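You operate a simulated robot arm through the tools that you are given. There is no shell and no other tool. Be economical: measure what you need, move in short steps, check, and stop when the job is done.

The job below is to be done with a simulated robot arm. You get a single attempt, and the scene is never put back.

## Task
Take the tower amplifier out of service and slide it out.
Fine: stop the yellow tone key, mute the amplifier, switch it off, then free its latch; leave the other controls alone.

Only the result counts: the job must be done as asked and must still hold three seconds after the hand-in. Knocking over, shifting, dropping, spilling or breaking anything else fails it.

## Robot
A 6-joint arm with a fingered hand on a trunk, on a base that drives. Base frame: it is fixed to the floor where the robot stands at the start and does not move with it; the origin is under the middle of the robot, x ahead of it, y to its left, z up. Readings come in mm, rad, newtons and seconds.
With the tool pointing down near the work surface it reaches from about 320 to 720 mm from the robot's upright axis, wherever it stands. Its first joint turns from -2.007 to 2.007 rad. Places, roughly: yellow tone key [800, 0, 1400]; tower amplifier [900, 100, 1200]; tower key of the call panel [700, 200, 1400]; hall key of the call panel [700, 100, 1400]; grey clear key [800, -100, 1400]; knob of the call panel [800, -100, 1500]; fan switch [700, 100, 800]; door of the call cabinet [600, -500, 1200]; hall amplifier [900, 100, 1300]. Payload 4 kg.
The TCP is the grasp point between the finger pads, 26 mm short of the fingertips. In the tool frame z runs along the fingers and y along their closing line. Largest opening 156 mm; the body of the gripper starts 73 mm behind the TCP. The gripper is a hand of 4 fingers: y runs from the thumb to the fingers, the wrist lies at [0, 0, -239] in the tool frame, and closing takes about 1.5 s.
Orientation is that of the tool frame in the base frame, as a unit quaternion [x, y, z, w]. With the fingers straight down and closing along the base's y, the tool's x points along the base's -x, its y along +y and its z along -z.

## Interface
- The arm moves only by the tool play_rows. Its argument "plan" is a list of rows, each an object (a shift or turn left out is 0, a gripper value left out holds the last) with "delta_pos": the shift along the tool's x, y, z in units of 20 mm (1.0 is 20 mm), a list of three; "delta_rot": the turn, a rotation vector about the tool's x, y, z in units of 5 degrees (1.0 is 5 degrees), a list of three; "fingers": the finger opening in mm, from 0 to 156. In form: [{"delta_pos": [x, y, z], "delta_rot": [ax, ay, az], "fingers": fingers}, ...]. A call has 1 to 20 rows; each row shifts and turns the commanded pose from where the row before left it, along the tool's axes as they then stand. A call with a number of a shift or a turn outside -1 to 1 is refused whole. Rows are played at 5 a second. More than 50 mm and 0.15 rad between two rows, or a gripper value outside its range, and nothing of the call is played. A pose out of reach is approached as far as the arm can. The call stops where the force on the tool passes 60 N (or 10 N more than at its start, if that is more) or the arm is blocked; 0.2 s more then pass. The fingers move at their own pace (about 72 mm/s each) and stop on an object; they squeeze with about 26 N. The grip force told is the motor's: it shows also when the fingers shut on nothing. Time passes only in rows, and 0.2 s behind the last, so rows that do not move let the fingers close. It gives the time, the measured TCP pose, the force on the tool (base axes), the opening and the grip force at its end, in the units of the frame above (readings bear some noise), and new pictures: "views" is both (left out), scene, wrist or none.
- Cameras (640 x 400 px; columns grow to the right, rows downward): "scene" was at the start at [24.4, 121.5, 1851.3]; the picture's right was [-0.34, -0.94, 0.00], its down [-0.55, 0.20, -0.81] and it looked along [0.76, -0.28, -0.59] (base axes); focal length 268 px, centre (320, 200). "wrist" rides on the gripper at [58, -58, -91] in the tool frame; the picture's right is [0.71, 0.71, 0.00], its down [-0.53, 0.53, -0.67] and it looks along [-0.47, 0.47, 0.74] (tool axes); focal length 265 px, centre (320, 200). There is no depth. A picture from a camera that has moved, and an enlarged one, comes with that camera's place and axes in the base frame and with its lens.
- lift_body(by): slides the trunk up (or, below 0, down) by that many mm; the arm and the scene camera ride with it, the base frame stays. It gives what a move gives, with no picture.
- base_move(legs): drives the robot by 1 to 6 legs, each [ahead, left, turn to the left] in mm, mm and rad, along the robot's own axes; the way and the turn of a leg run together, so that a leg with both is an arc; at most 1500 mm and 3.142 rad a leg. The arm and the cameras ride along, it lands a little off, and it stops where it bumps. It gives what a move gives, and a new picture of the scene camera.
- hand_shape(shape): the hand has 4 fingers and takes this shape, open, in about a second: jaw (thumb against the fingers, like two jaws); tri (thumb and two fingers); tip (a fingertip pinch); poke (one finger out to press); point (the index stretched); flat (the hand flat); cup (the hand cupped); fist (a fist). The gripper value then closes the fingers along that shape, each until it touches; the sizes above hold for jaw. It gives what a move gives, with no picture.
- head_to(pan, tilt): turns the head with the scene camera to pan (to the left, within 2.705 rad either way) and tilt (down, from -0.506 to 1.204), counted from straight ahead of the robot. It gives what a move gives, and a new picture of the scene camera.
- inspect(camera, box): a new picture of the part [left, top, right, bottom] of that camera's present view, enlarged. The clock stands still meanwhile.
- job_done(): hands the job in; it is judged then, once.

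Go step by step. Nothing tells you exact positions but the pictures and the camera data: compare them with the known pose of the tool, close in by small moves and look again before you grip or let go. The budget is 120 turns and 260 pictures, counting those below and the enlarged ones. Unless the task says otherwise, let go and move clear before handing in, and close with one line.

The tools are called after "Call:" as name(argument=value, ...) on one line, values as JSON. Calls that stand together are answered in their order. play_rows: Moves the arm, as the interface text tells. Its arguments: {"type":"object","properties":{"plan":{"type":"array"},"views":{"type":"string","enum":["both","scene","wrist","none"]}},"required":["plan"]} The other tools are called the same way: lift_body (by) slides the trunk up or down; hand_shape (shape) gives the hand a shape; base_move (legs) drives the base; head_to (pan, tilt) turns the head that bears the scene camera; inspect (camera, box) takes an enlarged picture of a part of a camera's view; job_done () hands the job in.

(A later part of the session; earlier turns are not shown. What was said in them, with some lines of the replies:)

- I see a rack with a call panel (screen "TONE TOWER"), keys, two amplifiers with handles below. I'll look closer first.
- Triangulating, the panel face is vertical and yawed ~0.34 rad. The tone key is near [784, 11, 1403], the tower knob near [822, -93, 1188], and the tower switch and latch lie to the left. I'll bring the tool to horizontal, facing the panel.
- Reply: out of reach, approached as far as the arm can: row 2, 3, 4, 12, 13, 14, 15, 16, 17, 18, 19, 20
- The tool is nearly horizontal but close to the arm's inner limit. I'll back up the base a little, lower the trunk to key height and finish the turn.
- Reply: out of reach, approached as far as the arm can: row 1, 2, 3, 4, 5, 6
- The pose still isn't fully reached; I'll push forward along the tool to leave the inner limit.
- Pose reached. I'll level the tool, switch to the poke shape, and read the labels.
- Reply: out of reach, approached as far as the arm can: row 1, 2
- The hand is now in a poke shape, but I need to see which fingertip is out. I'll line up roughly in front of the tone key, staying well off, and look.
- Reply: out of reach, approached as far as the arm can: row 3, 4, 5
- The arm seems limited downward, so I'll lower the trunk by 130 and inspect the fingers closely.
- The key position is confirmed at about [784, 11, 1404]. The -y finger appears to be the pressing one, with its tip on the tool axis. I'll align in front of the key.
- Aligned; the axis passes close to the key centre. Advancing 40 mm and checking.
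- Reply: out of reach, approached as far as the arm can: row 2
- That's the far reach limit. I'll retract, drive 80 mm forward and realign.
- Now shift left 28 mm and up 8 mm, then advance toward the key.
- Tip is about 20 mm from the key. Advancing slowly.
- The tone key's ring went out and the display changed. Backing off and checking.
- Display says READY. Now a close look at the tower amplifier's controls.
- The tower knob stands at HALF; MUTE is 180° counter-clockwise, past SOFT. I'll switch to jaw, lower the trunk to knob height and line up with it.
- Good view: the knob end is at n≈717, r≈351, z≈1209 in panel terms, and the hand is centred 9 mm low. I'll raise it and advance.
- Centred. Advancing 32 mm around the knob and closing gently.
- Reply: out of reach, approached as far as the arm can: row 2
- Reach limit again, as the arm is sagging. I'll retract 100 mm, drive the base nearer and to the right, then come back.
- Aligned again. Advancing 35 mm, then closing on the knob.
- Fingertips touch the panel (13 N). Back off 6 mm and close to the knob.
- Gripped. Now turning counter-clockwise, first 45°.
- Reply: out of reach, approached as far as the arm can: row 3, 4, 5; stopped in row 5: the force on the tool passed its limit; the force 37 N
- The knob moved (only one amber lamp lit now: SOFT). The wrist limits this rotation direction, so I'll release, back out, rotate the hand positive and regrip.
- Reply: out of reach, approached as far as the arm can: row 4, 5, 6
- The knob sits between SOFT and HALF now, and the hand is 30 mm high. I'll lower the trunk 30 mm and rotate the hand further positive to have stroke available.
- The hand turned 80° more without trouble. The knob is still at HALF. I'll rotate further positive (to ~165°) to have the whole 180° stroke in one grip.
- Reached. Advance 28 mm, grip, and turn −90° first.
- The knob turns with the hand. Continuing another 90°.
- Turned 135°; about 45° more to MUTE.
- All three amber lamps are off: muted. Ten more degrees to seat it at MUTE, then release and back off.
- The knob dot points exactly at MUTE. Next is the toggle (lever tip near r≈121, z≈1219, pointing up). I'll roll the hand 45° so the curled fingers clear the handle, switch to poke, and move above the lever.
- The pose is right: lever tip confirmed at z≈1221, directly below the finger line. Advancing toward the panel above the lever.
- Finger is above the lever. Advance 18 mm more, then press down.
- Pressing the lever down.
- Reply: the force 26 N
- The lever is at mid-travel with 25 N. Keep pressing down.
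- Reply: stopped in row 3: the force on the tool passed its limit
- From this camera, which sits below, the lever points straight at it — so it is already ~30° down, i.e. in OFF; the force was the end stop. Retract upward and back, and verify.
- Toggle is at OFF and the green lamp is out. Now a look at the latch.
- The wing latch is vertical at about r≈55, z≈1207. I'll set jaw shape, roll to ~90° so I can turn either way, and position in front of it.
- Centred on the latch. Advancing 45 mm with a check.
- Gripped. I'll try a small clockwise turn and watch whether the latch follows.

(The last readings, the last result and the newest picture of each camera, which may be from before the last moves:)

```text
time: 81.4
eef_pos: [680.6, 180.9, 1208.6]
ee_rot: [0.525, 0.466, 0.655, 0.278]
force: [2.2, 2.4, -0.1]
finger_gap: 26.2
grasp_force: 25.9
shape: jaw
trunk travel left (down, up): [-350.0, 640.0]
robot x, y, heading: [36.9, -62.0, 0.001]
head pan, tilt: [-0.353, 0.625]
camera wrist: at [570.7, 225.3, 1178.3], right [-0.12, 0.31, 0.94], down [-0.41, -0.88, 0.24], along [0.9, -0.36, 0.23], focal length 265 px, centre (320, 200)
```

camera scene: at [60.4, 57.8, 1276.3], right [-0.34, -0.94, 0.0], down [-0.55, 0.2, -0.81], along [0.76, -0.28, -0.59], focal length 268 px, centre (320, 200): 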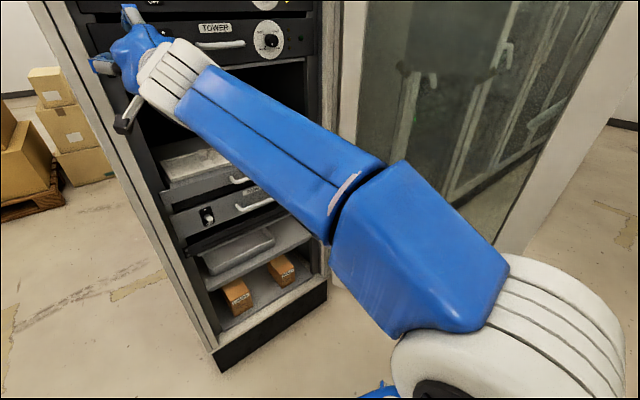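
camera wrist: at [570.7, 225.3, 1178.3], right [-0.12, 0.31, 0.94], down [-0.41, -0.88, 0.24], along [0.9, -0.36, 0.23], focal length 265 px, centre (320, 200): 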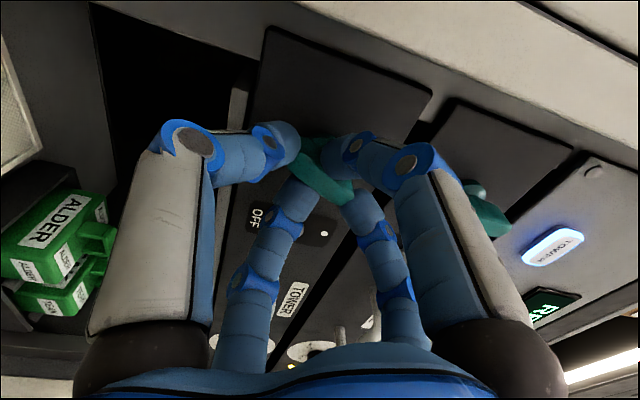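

The latch follows clockwise. Continuing to 90°.

Call:
play_rows(plan=[{"delta_rot": [0, 0, 1]}, {"delta_rot": [0, 0, 1]}, {"delta_rot": [0, 0, 1]}, {"delta_rot": [0, 0, 1]}, {"delta_rot": [0, 0, 1]}, {"delta_rot": [0, 0, 1]}, {"delta_rot": [0, 0, 1]}, {"delta_rot": [0, 0, 1]}, {"delta_rot": [0, 0, 1]}, {"delta_rot": [0, 0, 1]}, {"delta_rot": [0, 0, 1]}, {"delta_rot": [0, 0, 1]}, {"delta_rot": [0, 0, 1]}, {}], views="wrist")

Call:
inspect(camera="scene", box=[60, 0, 220, 110])

```text
time: 84.4
eef_pos: [681.0, 182.7, 1207.4]
ee_rot: [0.693, 0.11, 0.703, -0.117]
force: [-0.9, 3.5, 3.0]
finger_gap: 26.3
grasp_force: 26.7
shape: jaw
trunk travel left (down, up): [-350.0, 640.0]
robot x, y, heading: [35.9, -68.1, 0.0]
head pan, tilt: [-0.353, 0.625]
camera wrist: at [576.0, 206.8, 1264.8], right [0.22, -0.68, 0.7], down [-0.46, -0.71, -0.54], along [0.86, -0.2, -0.47], focal length 265 px, centre (320, 200)
```

wrist: 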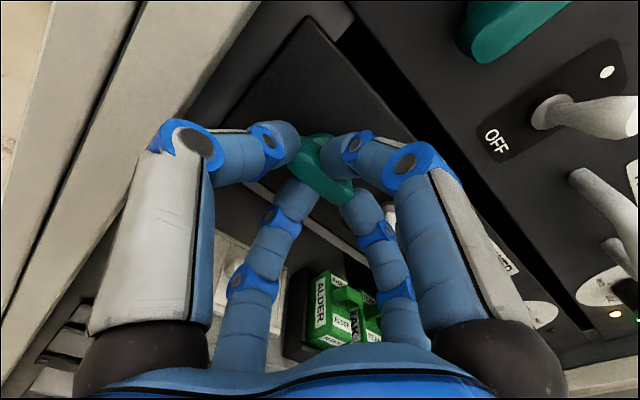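

```text
3.64 times, centred on (140, 55) of scene
camera zoom: at [60.1, 58.2, 1276.3], right [-0.34, -0.94, 0.0], down [-0.55, 0.2, -0.81], along [0.76, -0.28, -0.58], focal length 974 px, centre (974, 727)
```

zoom: 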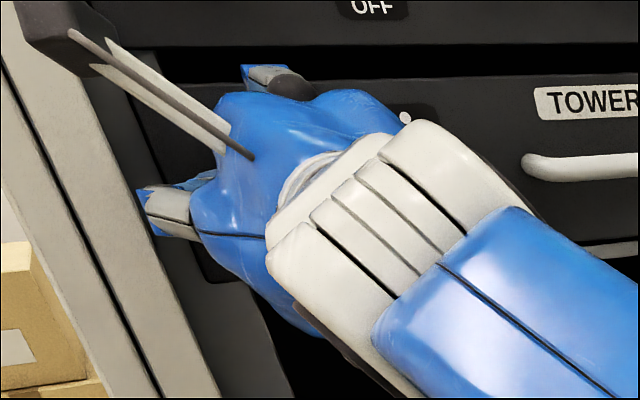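

Turned a full 90° without resistance. Release, back off, and look.

Call:
play_rows(plan=[{"fingers": 70}, {}, {}, {}, {"delta_pos": [0, 0, -1]}, {"delta_pos": [0, 0, -1]}, {"delta_pos": [0, 0, -1]}, {"delta_pos": [0, 0, -1]}, {"delta_pos": [0, 0, -1]}, {}], views="wrist")

Call:
inspect(camera="wrist", box=[240, 60, 480, 220])

```text
time: 86.6
eef_pos: [586.6, 149.9, 1207.2]
ee_rot: [0.694, 0.111, 0.702, -0.117]
force: [0.2, 0.7, -0.1]
finger_gap: 69.6
grasp_force: 0.1
shape: jaw
trunk travel left (down, up): [-350.0, 640.0]
robot x, y, heading: [37.8, -62.5, 0.001]
head pan, tilt: [-0.353, 0.625]
camera wrist: at [481.6, 174.3, 1263.0], right [0.22, -0.68, 0.7], down [-0.46, -0.71, -0.54], along [0.86, -0.21, -0.47], focal length 265 px, centre (320, 200)
```

wrist: 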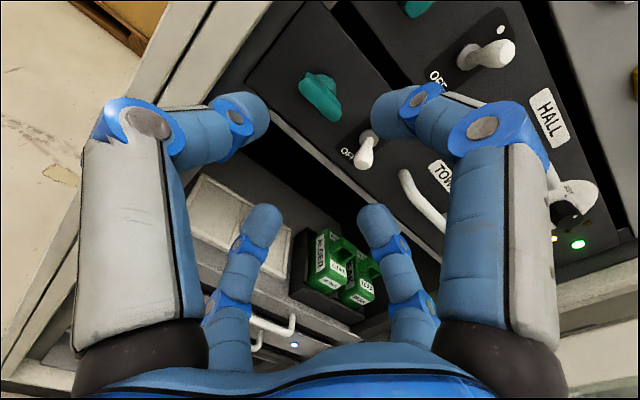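

```text
2.50 times, centred on (360, 140) of wrist
camera zoom: at [481.6, 174.3, 1263.0], right [0.22, -0.68, 0.7], down [-0.46, -0.71, -0.54], along [0.86, -0.21, -0.47], focal length 664 px, centre (220, 350)
```

zoom: 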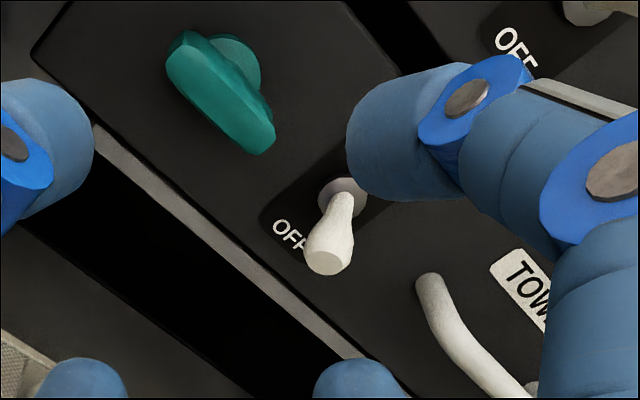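

The latch is horizontal now and the switch is still OFF. Next I'll roll the hand to 135° (two fingers above and two below the bar) and centre on the tower handle.

Call:
play_rows(plan=[{"delta_rot": [0, 0, -1]}, {"delta_rot": [0, 0, -1]}, {"delta_rot": [0, 0, -1]}, {"delta_rot": [0, 0, -1]}, {"delta_rot": [0, 0, -1]}, {"delta_rot": [0, 0, -1]}, {"delta_rot": [0, 0, -1]}, {"delta_rot": [0, 0, -1]}, {"delta_rot": [0, 0, -1]}, {"delta_pos": [-0.843, 0.843, 0]}, {"delta_pos": [-0.843, 0.843, 0]}, {"delta_pos": [-0.843, 0.843, 0]}, {"delta_pos": [-0.843, 0.843, 0]}, {"delta_pos": [-0.843, 0.843, 0]}, {"delta_pos": [-0.843, 0.843, 0]}, {"delta_pos": [-0.843, 0.843, 0]}, {"delta_pos": [0, 0, 1]}, {}])

Call:
inspect(camera="scene", box=[90, 0, 310, 130])

```text
time: 90.4
eef_pos: [660.0, -3.6, 1206.1]
ee_rot: [0.598, 0.368, 0.694, 0.16]
force: [-0.1, 0.1, 1.2]
finger_gap: 69.8
grasp_force: 0.0
shape: jaw
trunk travel left (down, up): [-350.0, 640.0]
robot x, y, heading: [37.3, -62.6, -0.001]
head pan, tilt: [-0.353, 0.625]
camera scene: at [60.7, 57.9, 1276.3], right [-0.34, -0.94, 0.0], down [-0.55, 0.2, -0.81], along [0.76, -0.28, -0.59], focal length 268 px, centre (320, 200)
camera wrist: at [547.4, 45.2, 1205.2], right [-0.01, -0.01, 1.0], down [-0.4, -0.92, -0.01], along [0.92, -0.4, 0.01], focal length 265 px, centre (320, 200)
```

scene: 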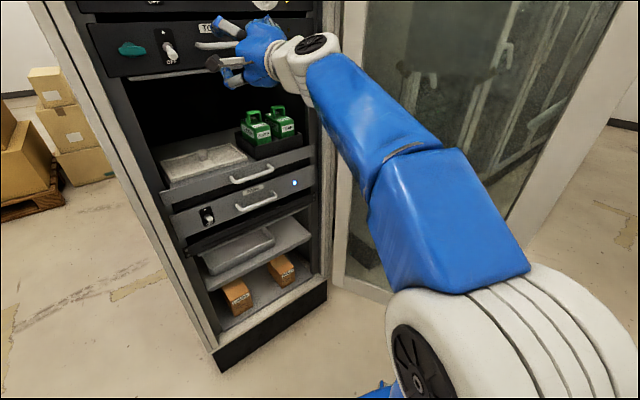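
wrist: 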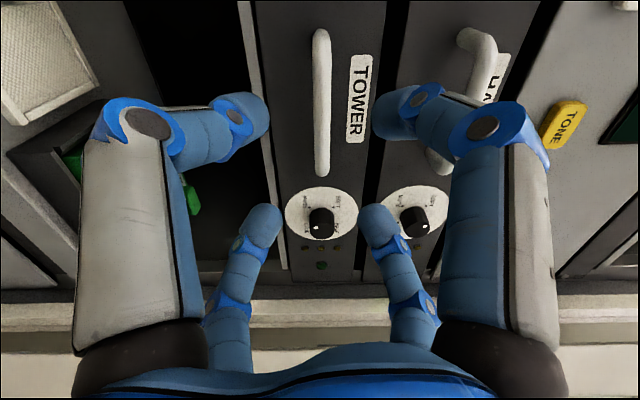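

```text
2.91 times, centred on (200, 65) of scene
camera zoom: at [60.7, 57.9, 1276.3], right [-0.34, -0.94, 0.0], down [-0.55, 0.2, -0.81], along [0.76, -0.28, -0.59], focal length 779 px, centre (669, 593)
```

zoom: 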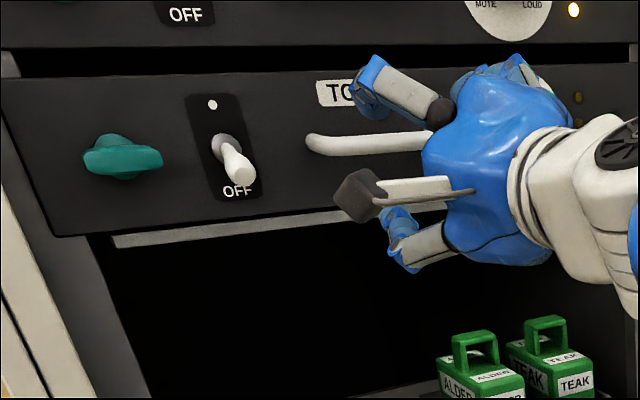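

Excellent alignment: handle bar at z≈1205, r≈221, right on the tool axis. Advancing around it.

Call:
play_rows(plan=[{"delta_pos": [0, 0, 1]}, {"delta_pos": [0, 0, 1]}, {"delta_pos": [0, 0, 1]}, {"delta_pos": [0, 0, 0.8]}, {}], views="wrist")

Call:
inspect(camera="scene", box=[120, 0, 280, 110])

```text
time: 91.6
eef_pos: [730.8, 22.5, 1209.1]
ee_rot: [0.599, 0.369, 0.693, 0.159]
force: [-0.1, -0.1, -0.8]
finger_gap: 69.5
grasp_force: 0.1
shape: jaw
trunk travel left (down, up): [-350.0, 640.0]
robot x, y, heading: [36.9, -64.4, 0.001]
head pan, tilt: [-0.353, 0.625]
camera wrist: at [618.6, 70.8, 1207.6], right [-0.01, -0.01, 1.0], down [-0.4, -0.92, -0.01], along [0.92, -0.4, 0.0], focal length 265 px, centre (320, 200)
```

wrist: 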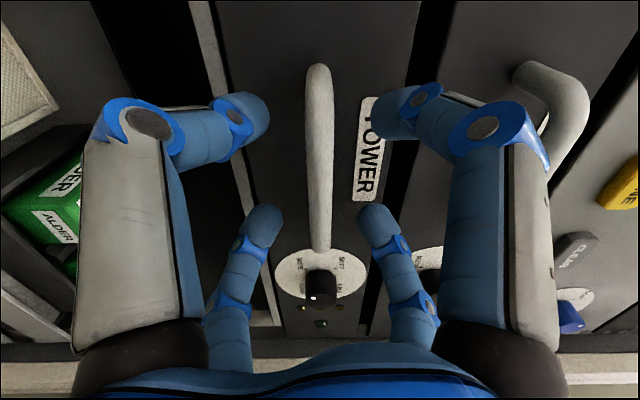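

```text
3.64 times, centred on (200, 55) of scene
camera zoom: at [60.5, 57.7, 1276.3], right [-0.34, -0.94, 0.0], down [-0.55, 0.2, -0.81], along [0.76, -0.28, -0.59], focal length 974 px, centre (756, 727)
```

zoom: 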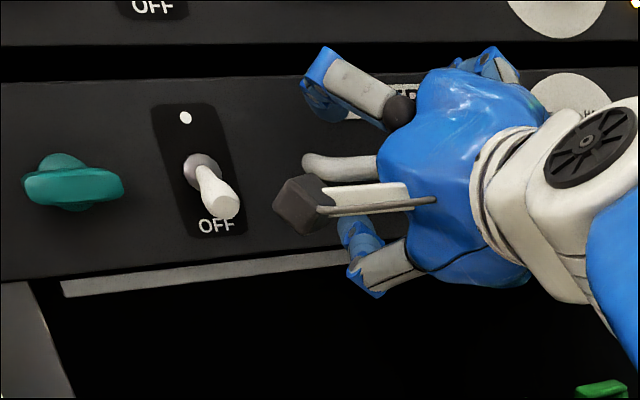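

Call:
play_rows(plan=[{"delta_pos": [0, 0, 0.45]}, {"fingers": 4}, {}, {}, {}, {}, {}, {}], views="wrist")

Call:
inspect(camera="scene", box=[120, 0, 280, 110])

```text
time: 93.4
eef_pos: [739.4, 25.3, 1208.4]
ee_rot: [0.599, 0.368, 0.693, 0.16]
force: [-0.1, -0.2, 0.3]
finger_gap: 4.6
grasp_force: 0.1
shape: jaw
trunk travel left (down, up): [-350.0, 640.0]
robot x, y, heading: [36.7, -65.6, 0.001]
head pan, tilt: [-0.353, 0.625]
camera wrist: at [627.4, 72.9, 1207.3], right [-0.01, -0.01, 1.0], down [-0.4, -0.92, -0.01], along [0.92, -0.4, 0.0], focal length 265 px, centre (320, 200)
```

wrist: 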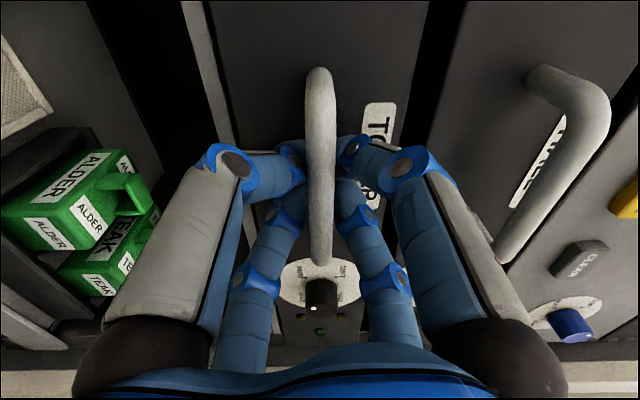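

```text
3.64 times, centred on (200, 55) of scene
camera zoom: at [60.6, 57.7, 1276.3], right [-0.34, -0.94, 0.0], down [-0.55, 0.2, -0.81], along [0.76, -0.28, -0.59], focal length 974 px, centre (756, 727)
```

zoom: 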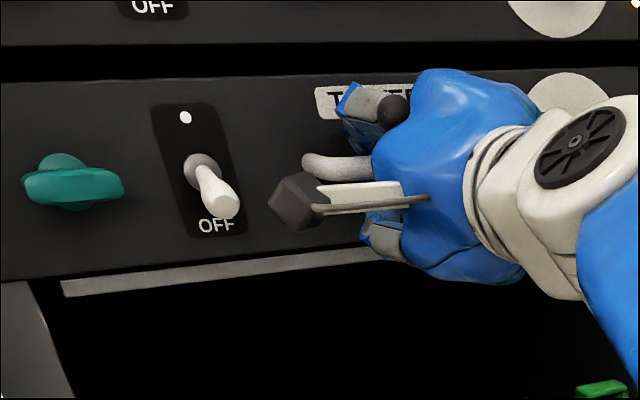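

The fingers are hooked behind the bar. Pulling straight out gently, 60 mm.

Call:
play_rows(plan=[{"delta_pos": [0, 0, -0.5], "fingers": 0}, {"delta_pos": [0, 0, -0.5]}, {"delta_pos": [0, 0, -0.5]}, {"delta_pos": [0, 0, -0.5]}, {"delta_pos": [0, 0, -0.5]}, {"delta_pos": [0, 0, -0.5]}, {}], views="wrist")

Call:
inspect(camera="scene", box=[80, 0, 320, 150])

```text
time: 95.0
eef_pos: [682.5, 6.0, 1207.9]
ee_rot: [0.597, 0.368, 0.694, 0.16]
force: [1.6, 6.1, 7.7]
finger_gap: 0.3
grasp_force: 26.1
shape: jaw
trunk travel left (down, up): [-350.0, 640.0]
robot x, y, heading: [33.3, -64.6, -0.005]
head pan, tilt: [-0.353, 0.625]
camera wrist: at [570.0, 54.3, 1206.0], right [-0.01, -0.01, 1.0], down [-0.4, -0.92, -0.01], along [0.92, -0.4, 0.01], focal length 265 px, centre (320, 200)
```

wrist: 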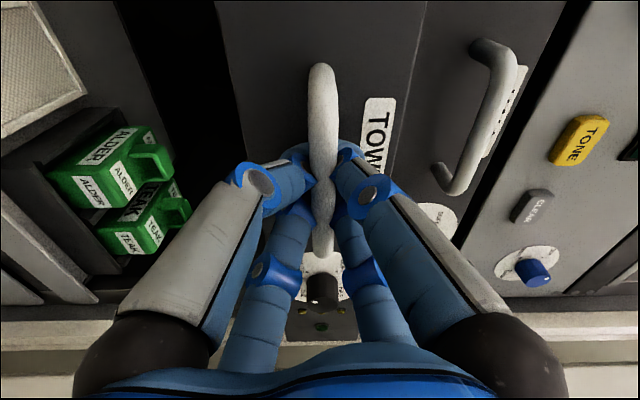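

```text
2.67 times, centred on (200, 75) of scene
camera zoom: at [60.6, 58.8, 1276.3], right [-0.34, -0.94, 0.0], down [-0.55, 0.2, -0.81], along [0.76, -0.28, -0.59], focal length 714 px, centre (640, 533)
```

zoom: 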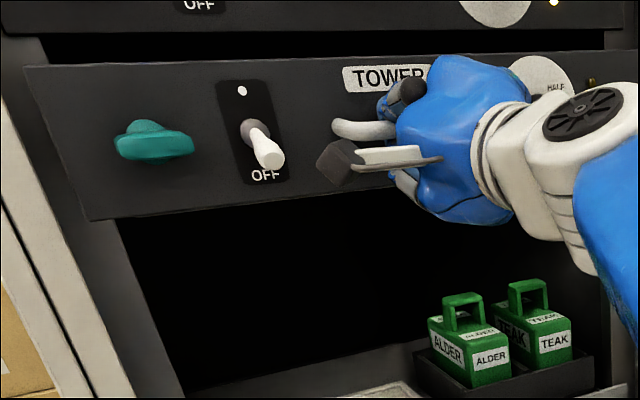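

It slides. Continue pulling, 60 mm more with the arm.

Call:
play_rows(plan=[{"delta_pos": [0, 0, -0.5]}, {"delta_pos": [0, 0, -0.5]}, {"delta_pos": [0, 0, -0.5]}, {"delta_pos": [0, 0, -0.5]}, {"delta_pos": [0, 0, -0.5]}, {"delta_pos": [0, 0, -0.5]}, {}], views="scene")

```text
time: 96.4
eef_pos: [635.6, -8.2, 1205.0]
ee_rot: [0.598, 0.369, 0.693, 0.158]
force: [43.3, 17.2, 19.0]
finger_gap: 0.2
grasp_force: 26.3
shape: jaw
trunk travel left (down, up): [-350.0, 640.0]
robot x, y, heading: [38.5, -59.4, -0.005]
head pan, tilt: [-0.353, 0.625]
stopped in row 6: the force on the tool passed its limit (the readings are from after the stop); the commanded pose is now the measured one
camera scene: at [67.3, 60.7, 1275.8], right [-0.34, -0.94, 0.0], down [-0.55, 0.2, -0.81], along [0.76, -0.28, -0.59], focal length 268 px, centre (320, 200)
```

scene: 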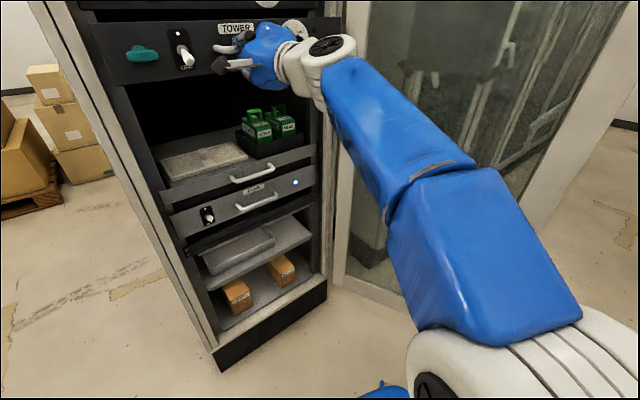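

Strong resistance after roughly 90 mm of travel — probably the end stop. One more gentle pull to confirm, then a look.

Call:
play_rows(plan=[{"delta_pos": [0, 0, -0.25]}, {"delta_pos": [0, 0, -0.25]}, {}], views="wrist")

Call:
inspect(camera="scene", box=[70, 0, 350, 170])

```text
time: 96.7
eef_pos: [636.2, -8.2, 1205.1]
ee_rot: [0.598, 0.368, 0.694, 0.158]
force: [43.9, 16.1, 15.6]
finger_gap: 0.0
grasp_force: 26.9
shape: jaw
trunk travel left (down, up): [-350.0, 640.0]
robot x, y, heading: [41.2, -67.0, 0.001]
head pan, tilt: [-0.353, 0.625]
stopped in row 1: the force on the tool passed its limit (the readings are from after the stop); the commanded pose is now the measured one
camera wrist: at [523.9, 39.2, 1203.6], right [-0.01, -0.01, 1.0], down [-0.39, -0.92, -0.02], along [0.92, -0.39, 0.0], focal length 265 px, centre (320, 200)
```

wrist: 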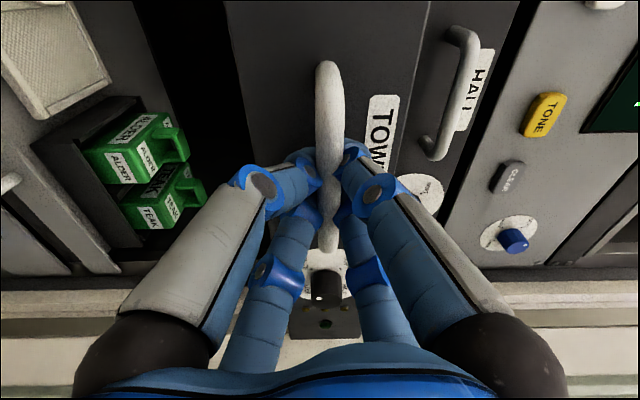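

```text
2.29 times, centred on (210, 85) of scene
camera zoom: at [67.3, 60.4, 1275.8], right [-0.34, -0.94, 0.0], down [-0.55, 0.2, -0.81], along [0.76, -0.28, -0.59], focal length 612 px, centre (571, 463)
```

zoom: 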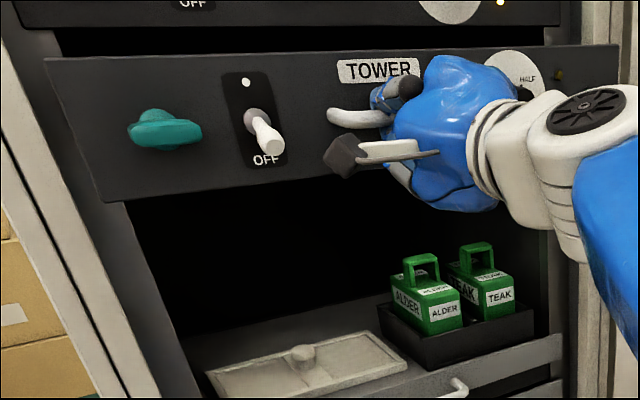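

It's a hard stop at the same place; the amplifier is out. Now relax 4 mm, open the fingers and retreat.

Call:
play_rows(plan=[{"delta_pos": [0, 0, 0.15]}, {"fingers": 70}, {}, {}, {}, {}, {"delta_pos": [0, 0, -0.5]}, {"delta_pos": [0, 0, -0.5]}, {"delta_pos": [0, 0, -0.5]}, {}], views="wrist")

Call:
inspect(camera="scene", box=[70, 0, 350, 170])

```text
time: 98.9
eef_pos: [604.2, -18.9, 1208.9]
ee_rot: [0.596, 0.367, 0.696, 0.159]
force: [0.5, -0.1, -0.2]
finger_gap: 69.7
grasp_force: 0.0
shape: jaw
trunk travel left (down, up): [-350.0, 640.0]
robot x, y, heading: [39.2, -63.1, -0.001]
head pan, tilt: [-0.353, 0.625]
camera wrist: at [491.2, 28.6, 1206.1], right [-0.02, -0.01, 1.0], down [-0.39, -0.92, -0.02], along [0.92, -0.39, 0.01], focal length 265 px, centre (320, 200)
```

wrist: 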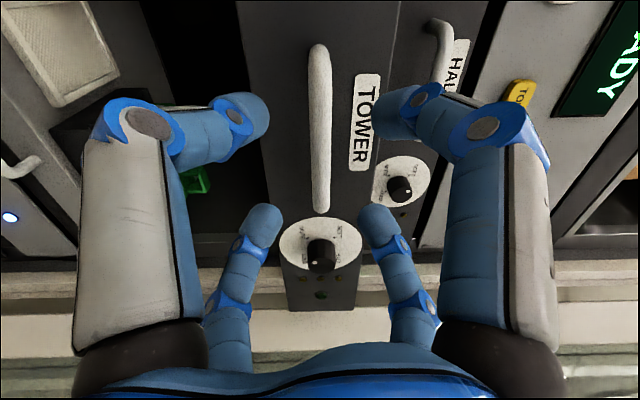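

```text
2.29 times, centred on (210, 85) of scene
camera zoom: at [60.7, 57.8, 1276.3], right [-0.34, -0.94, 0.0], down [-0.55, 0.2, -0.81], along [0.76, -0.28, -0.59], focal length 612 px, centre (571, 463)
```

zoom: 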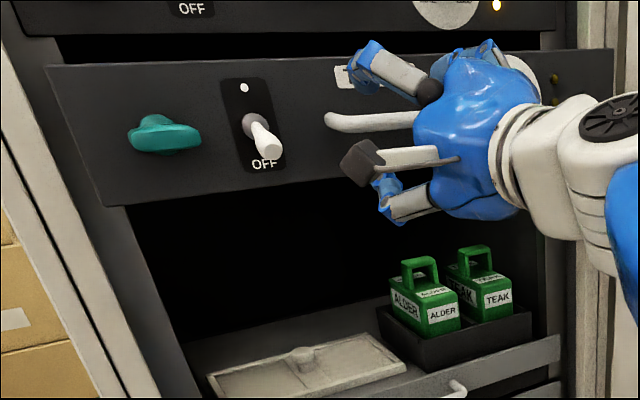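

The amplifier stays out. I'll drive straight back and check the whole rack.

Call:
base_move(legs=[[-190, -67, 0]])

Call:
lift_body(by=200)

Call:
inspect(camera="scene", box=[80, 0, 360, 200])

```text
time: 100.5
eef_pos: [407.1, -85.2, 1213.1]
ee_rot: [0.593, 0.367, 0.698, 0.161]
force: [0.5, -0.2, 0.2]
finger_gap: 69.9
grasp_force: 0.1
shape: jaw
trunk travel left (down, up): [-350.0, 640.0]
robot x, y, heading: [-156.9, -131.0, -0.002]
head pan, tilt: [-0.353, 0.625]
camera scene: at [-137.3, -9.6, 1276.7], right [-0.34, -0.94, 0.0], down [-0.55, 0.2, -0.81], along [0.76, -0.28, -0.58], focal length 268 px, centre (320, 200)
```

scene: 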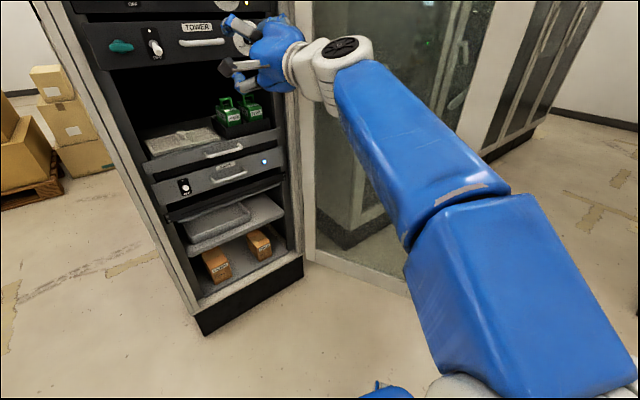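

```text
time: 102.7
eef_pos: [410.5, -85.4, 1410.9]
ee_rot: [0.595, 0.367, 0.697, 0.161]
force: [-0.2, -0.4, 0.1]
finger_gap: 70.1
grasp_force: 0.0
shape: jaw
trunk travel left (down, up): [-550.0, 440.0]
robot x, y, heading: [-159.7, -128.8, -0.006]
head pan, tilt: [-0.353, 0.625]
```

```text
2.00 times, centred on (220, 100) of scene
camera zoom: at [-134.5, -9.7, 1476.3], right [-0.34, -0.94, 0.0], down [-0.55, 0.2, -0.81], along [0.76, -0.28, -0.59], focal length 536 px, centre (520, 400)
```

zoom: 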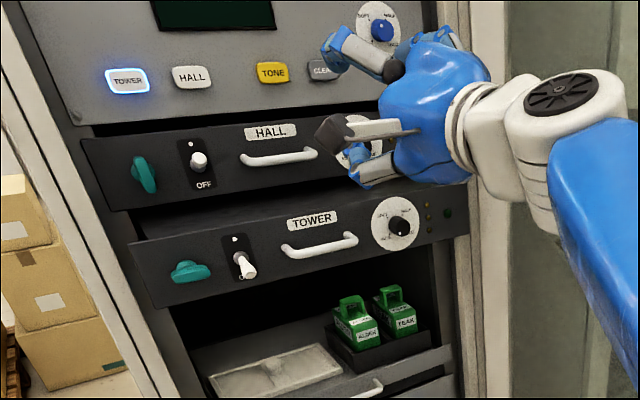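

The tower amplifier is out, muted, switched off and unlatched; the tone key is dark, and the other controls look unchanged. Handing in.

Call:
job_done()

```text
The job is handed in.
```

The tower amplifier is out of service. The tone is stopped, the knob is at MUTE, the switch is OFF, the latch is free, and the unit is slid out about 90 mm to a hard stop.
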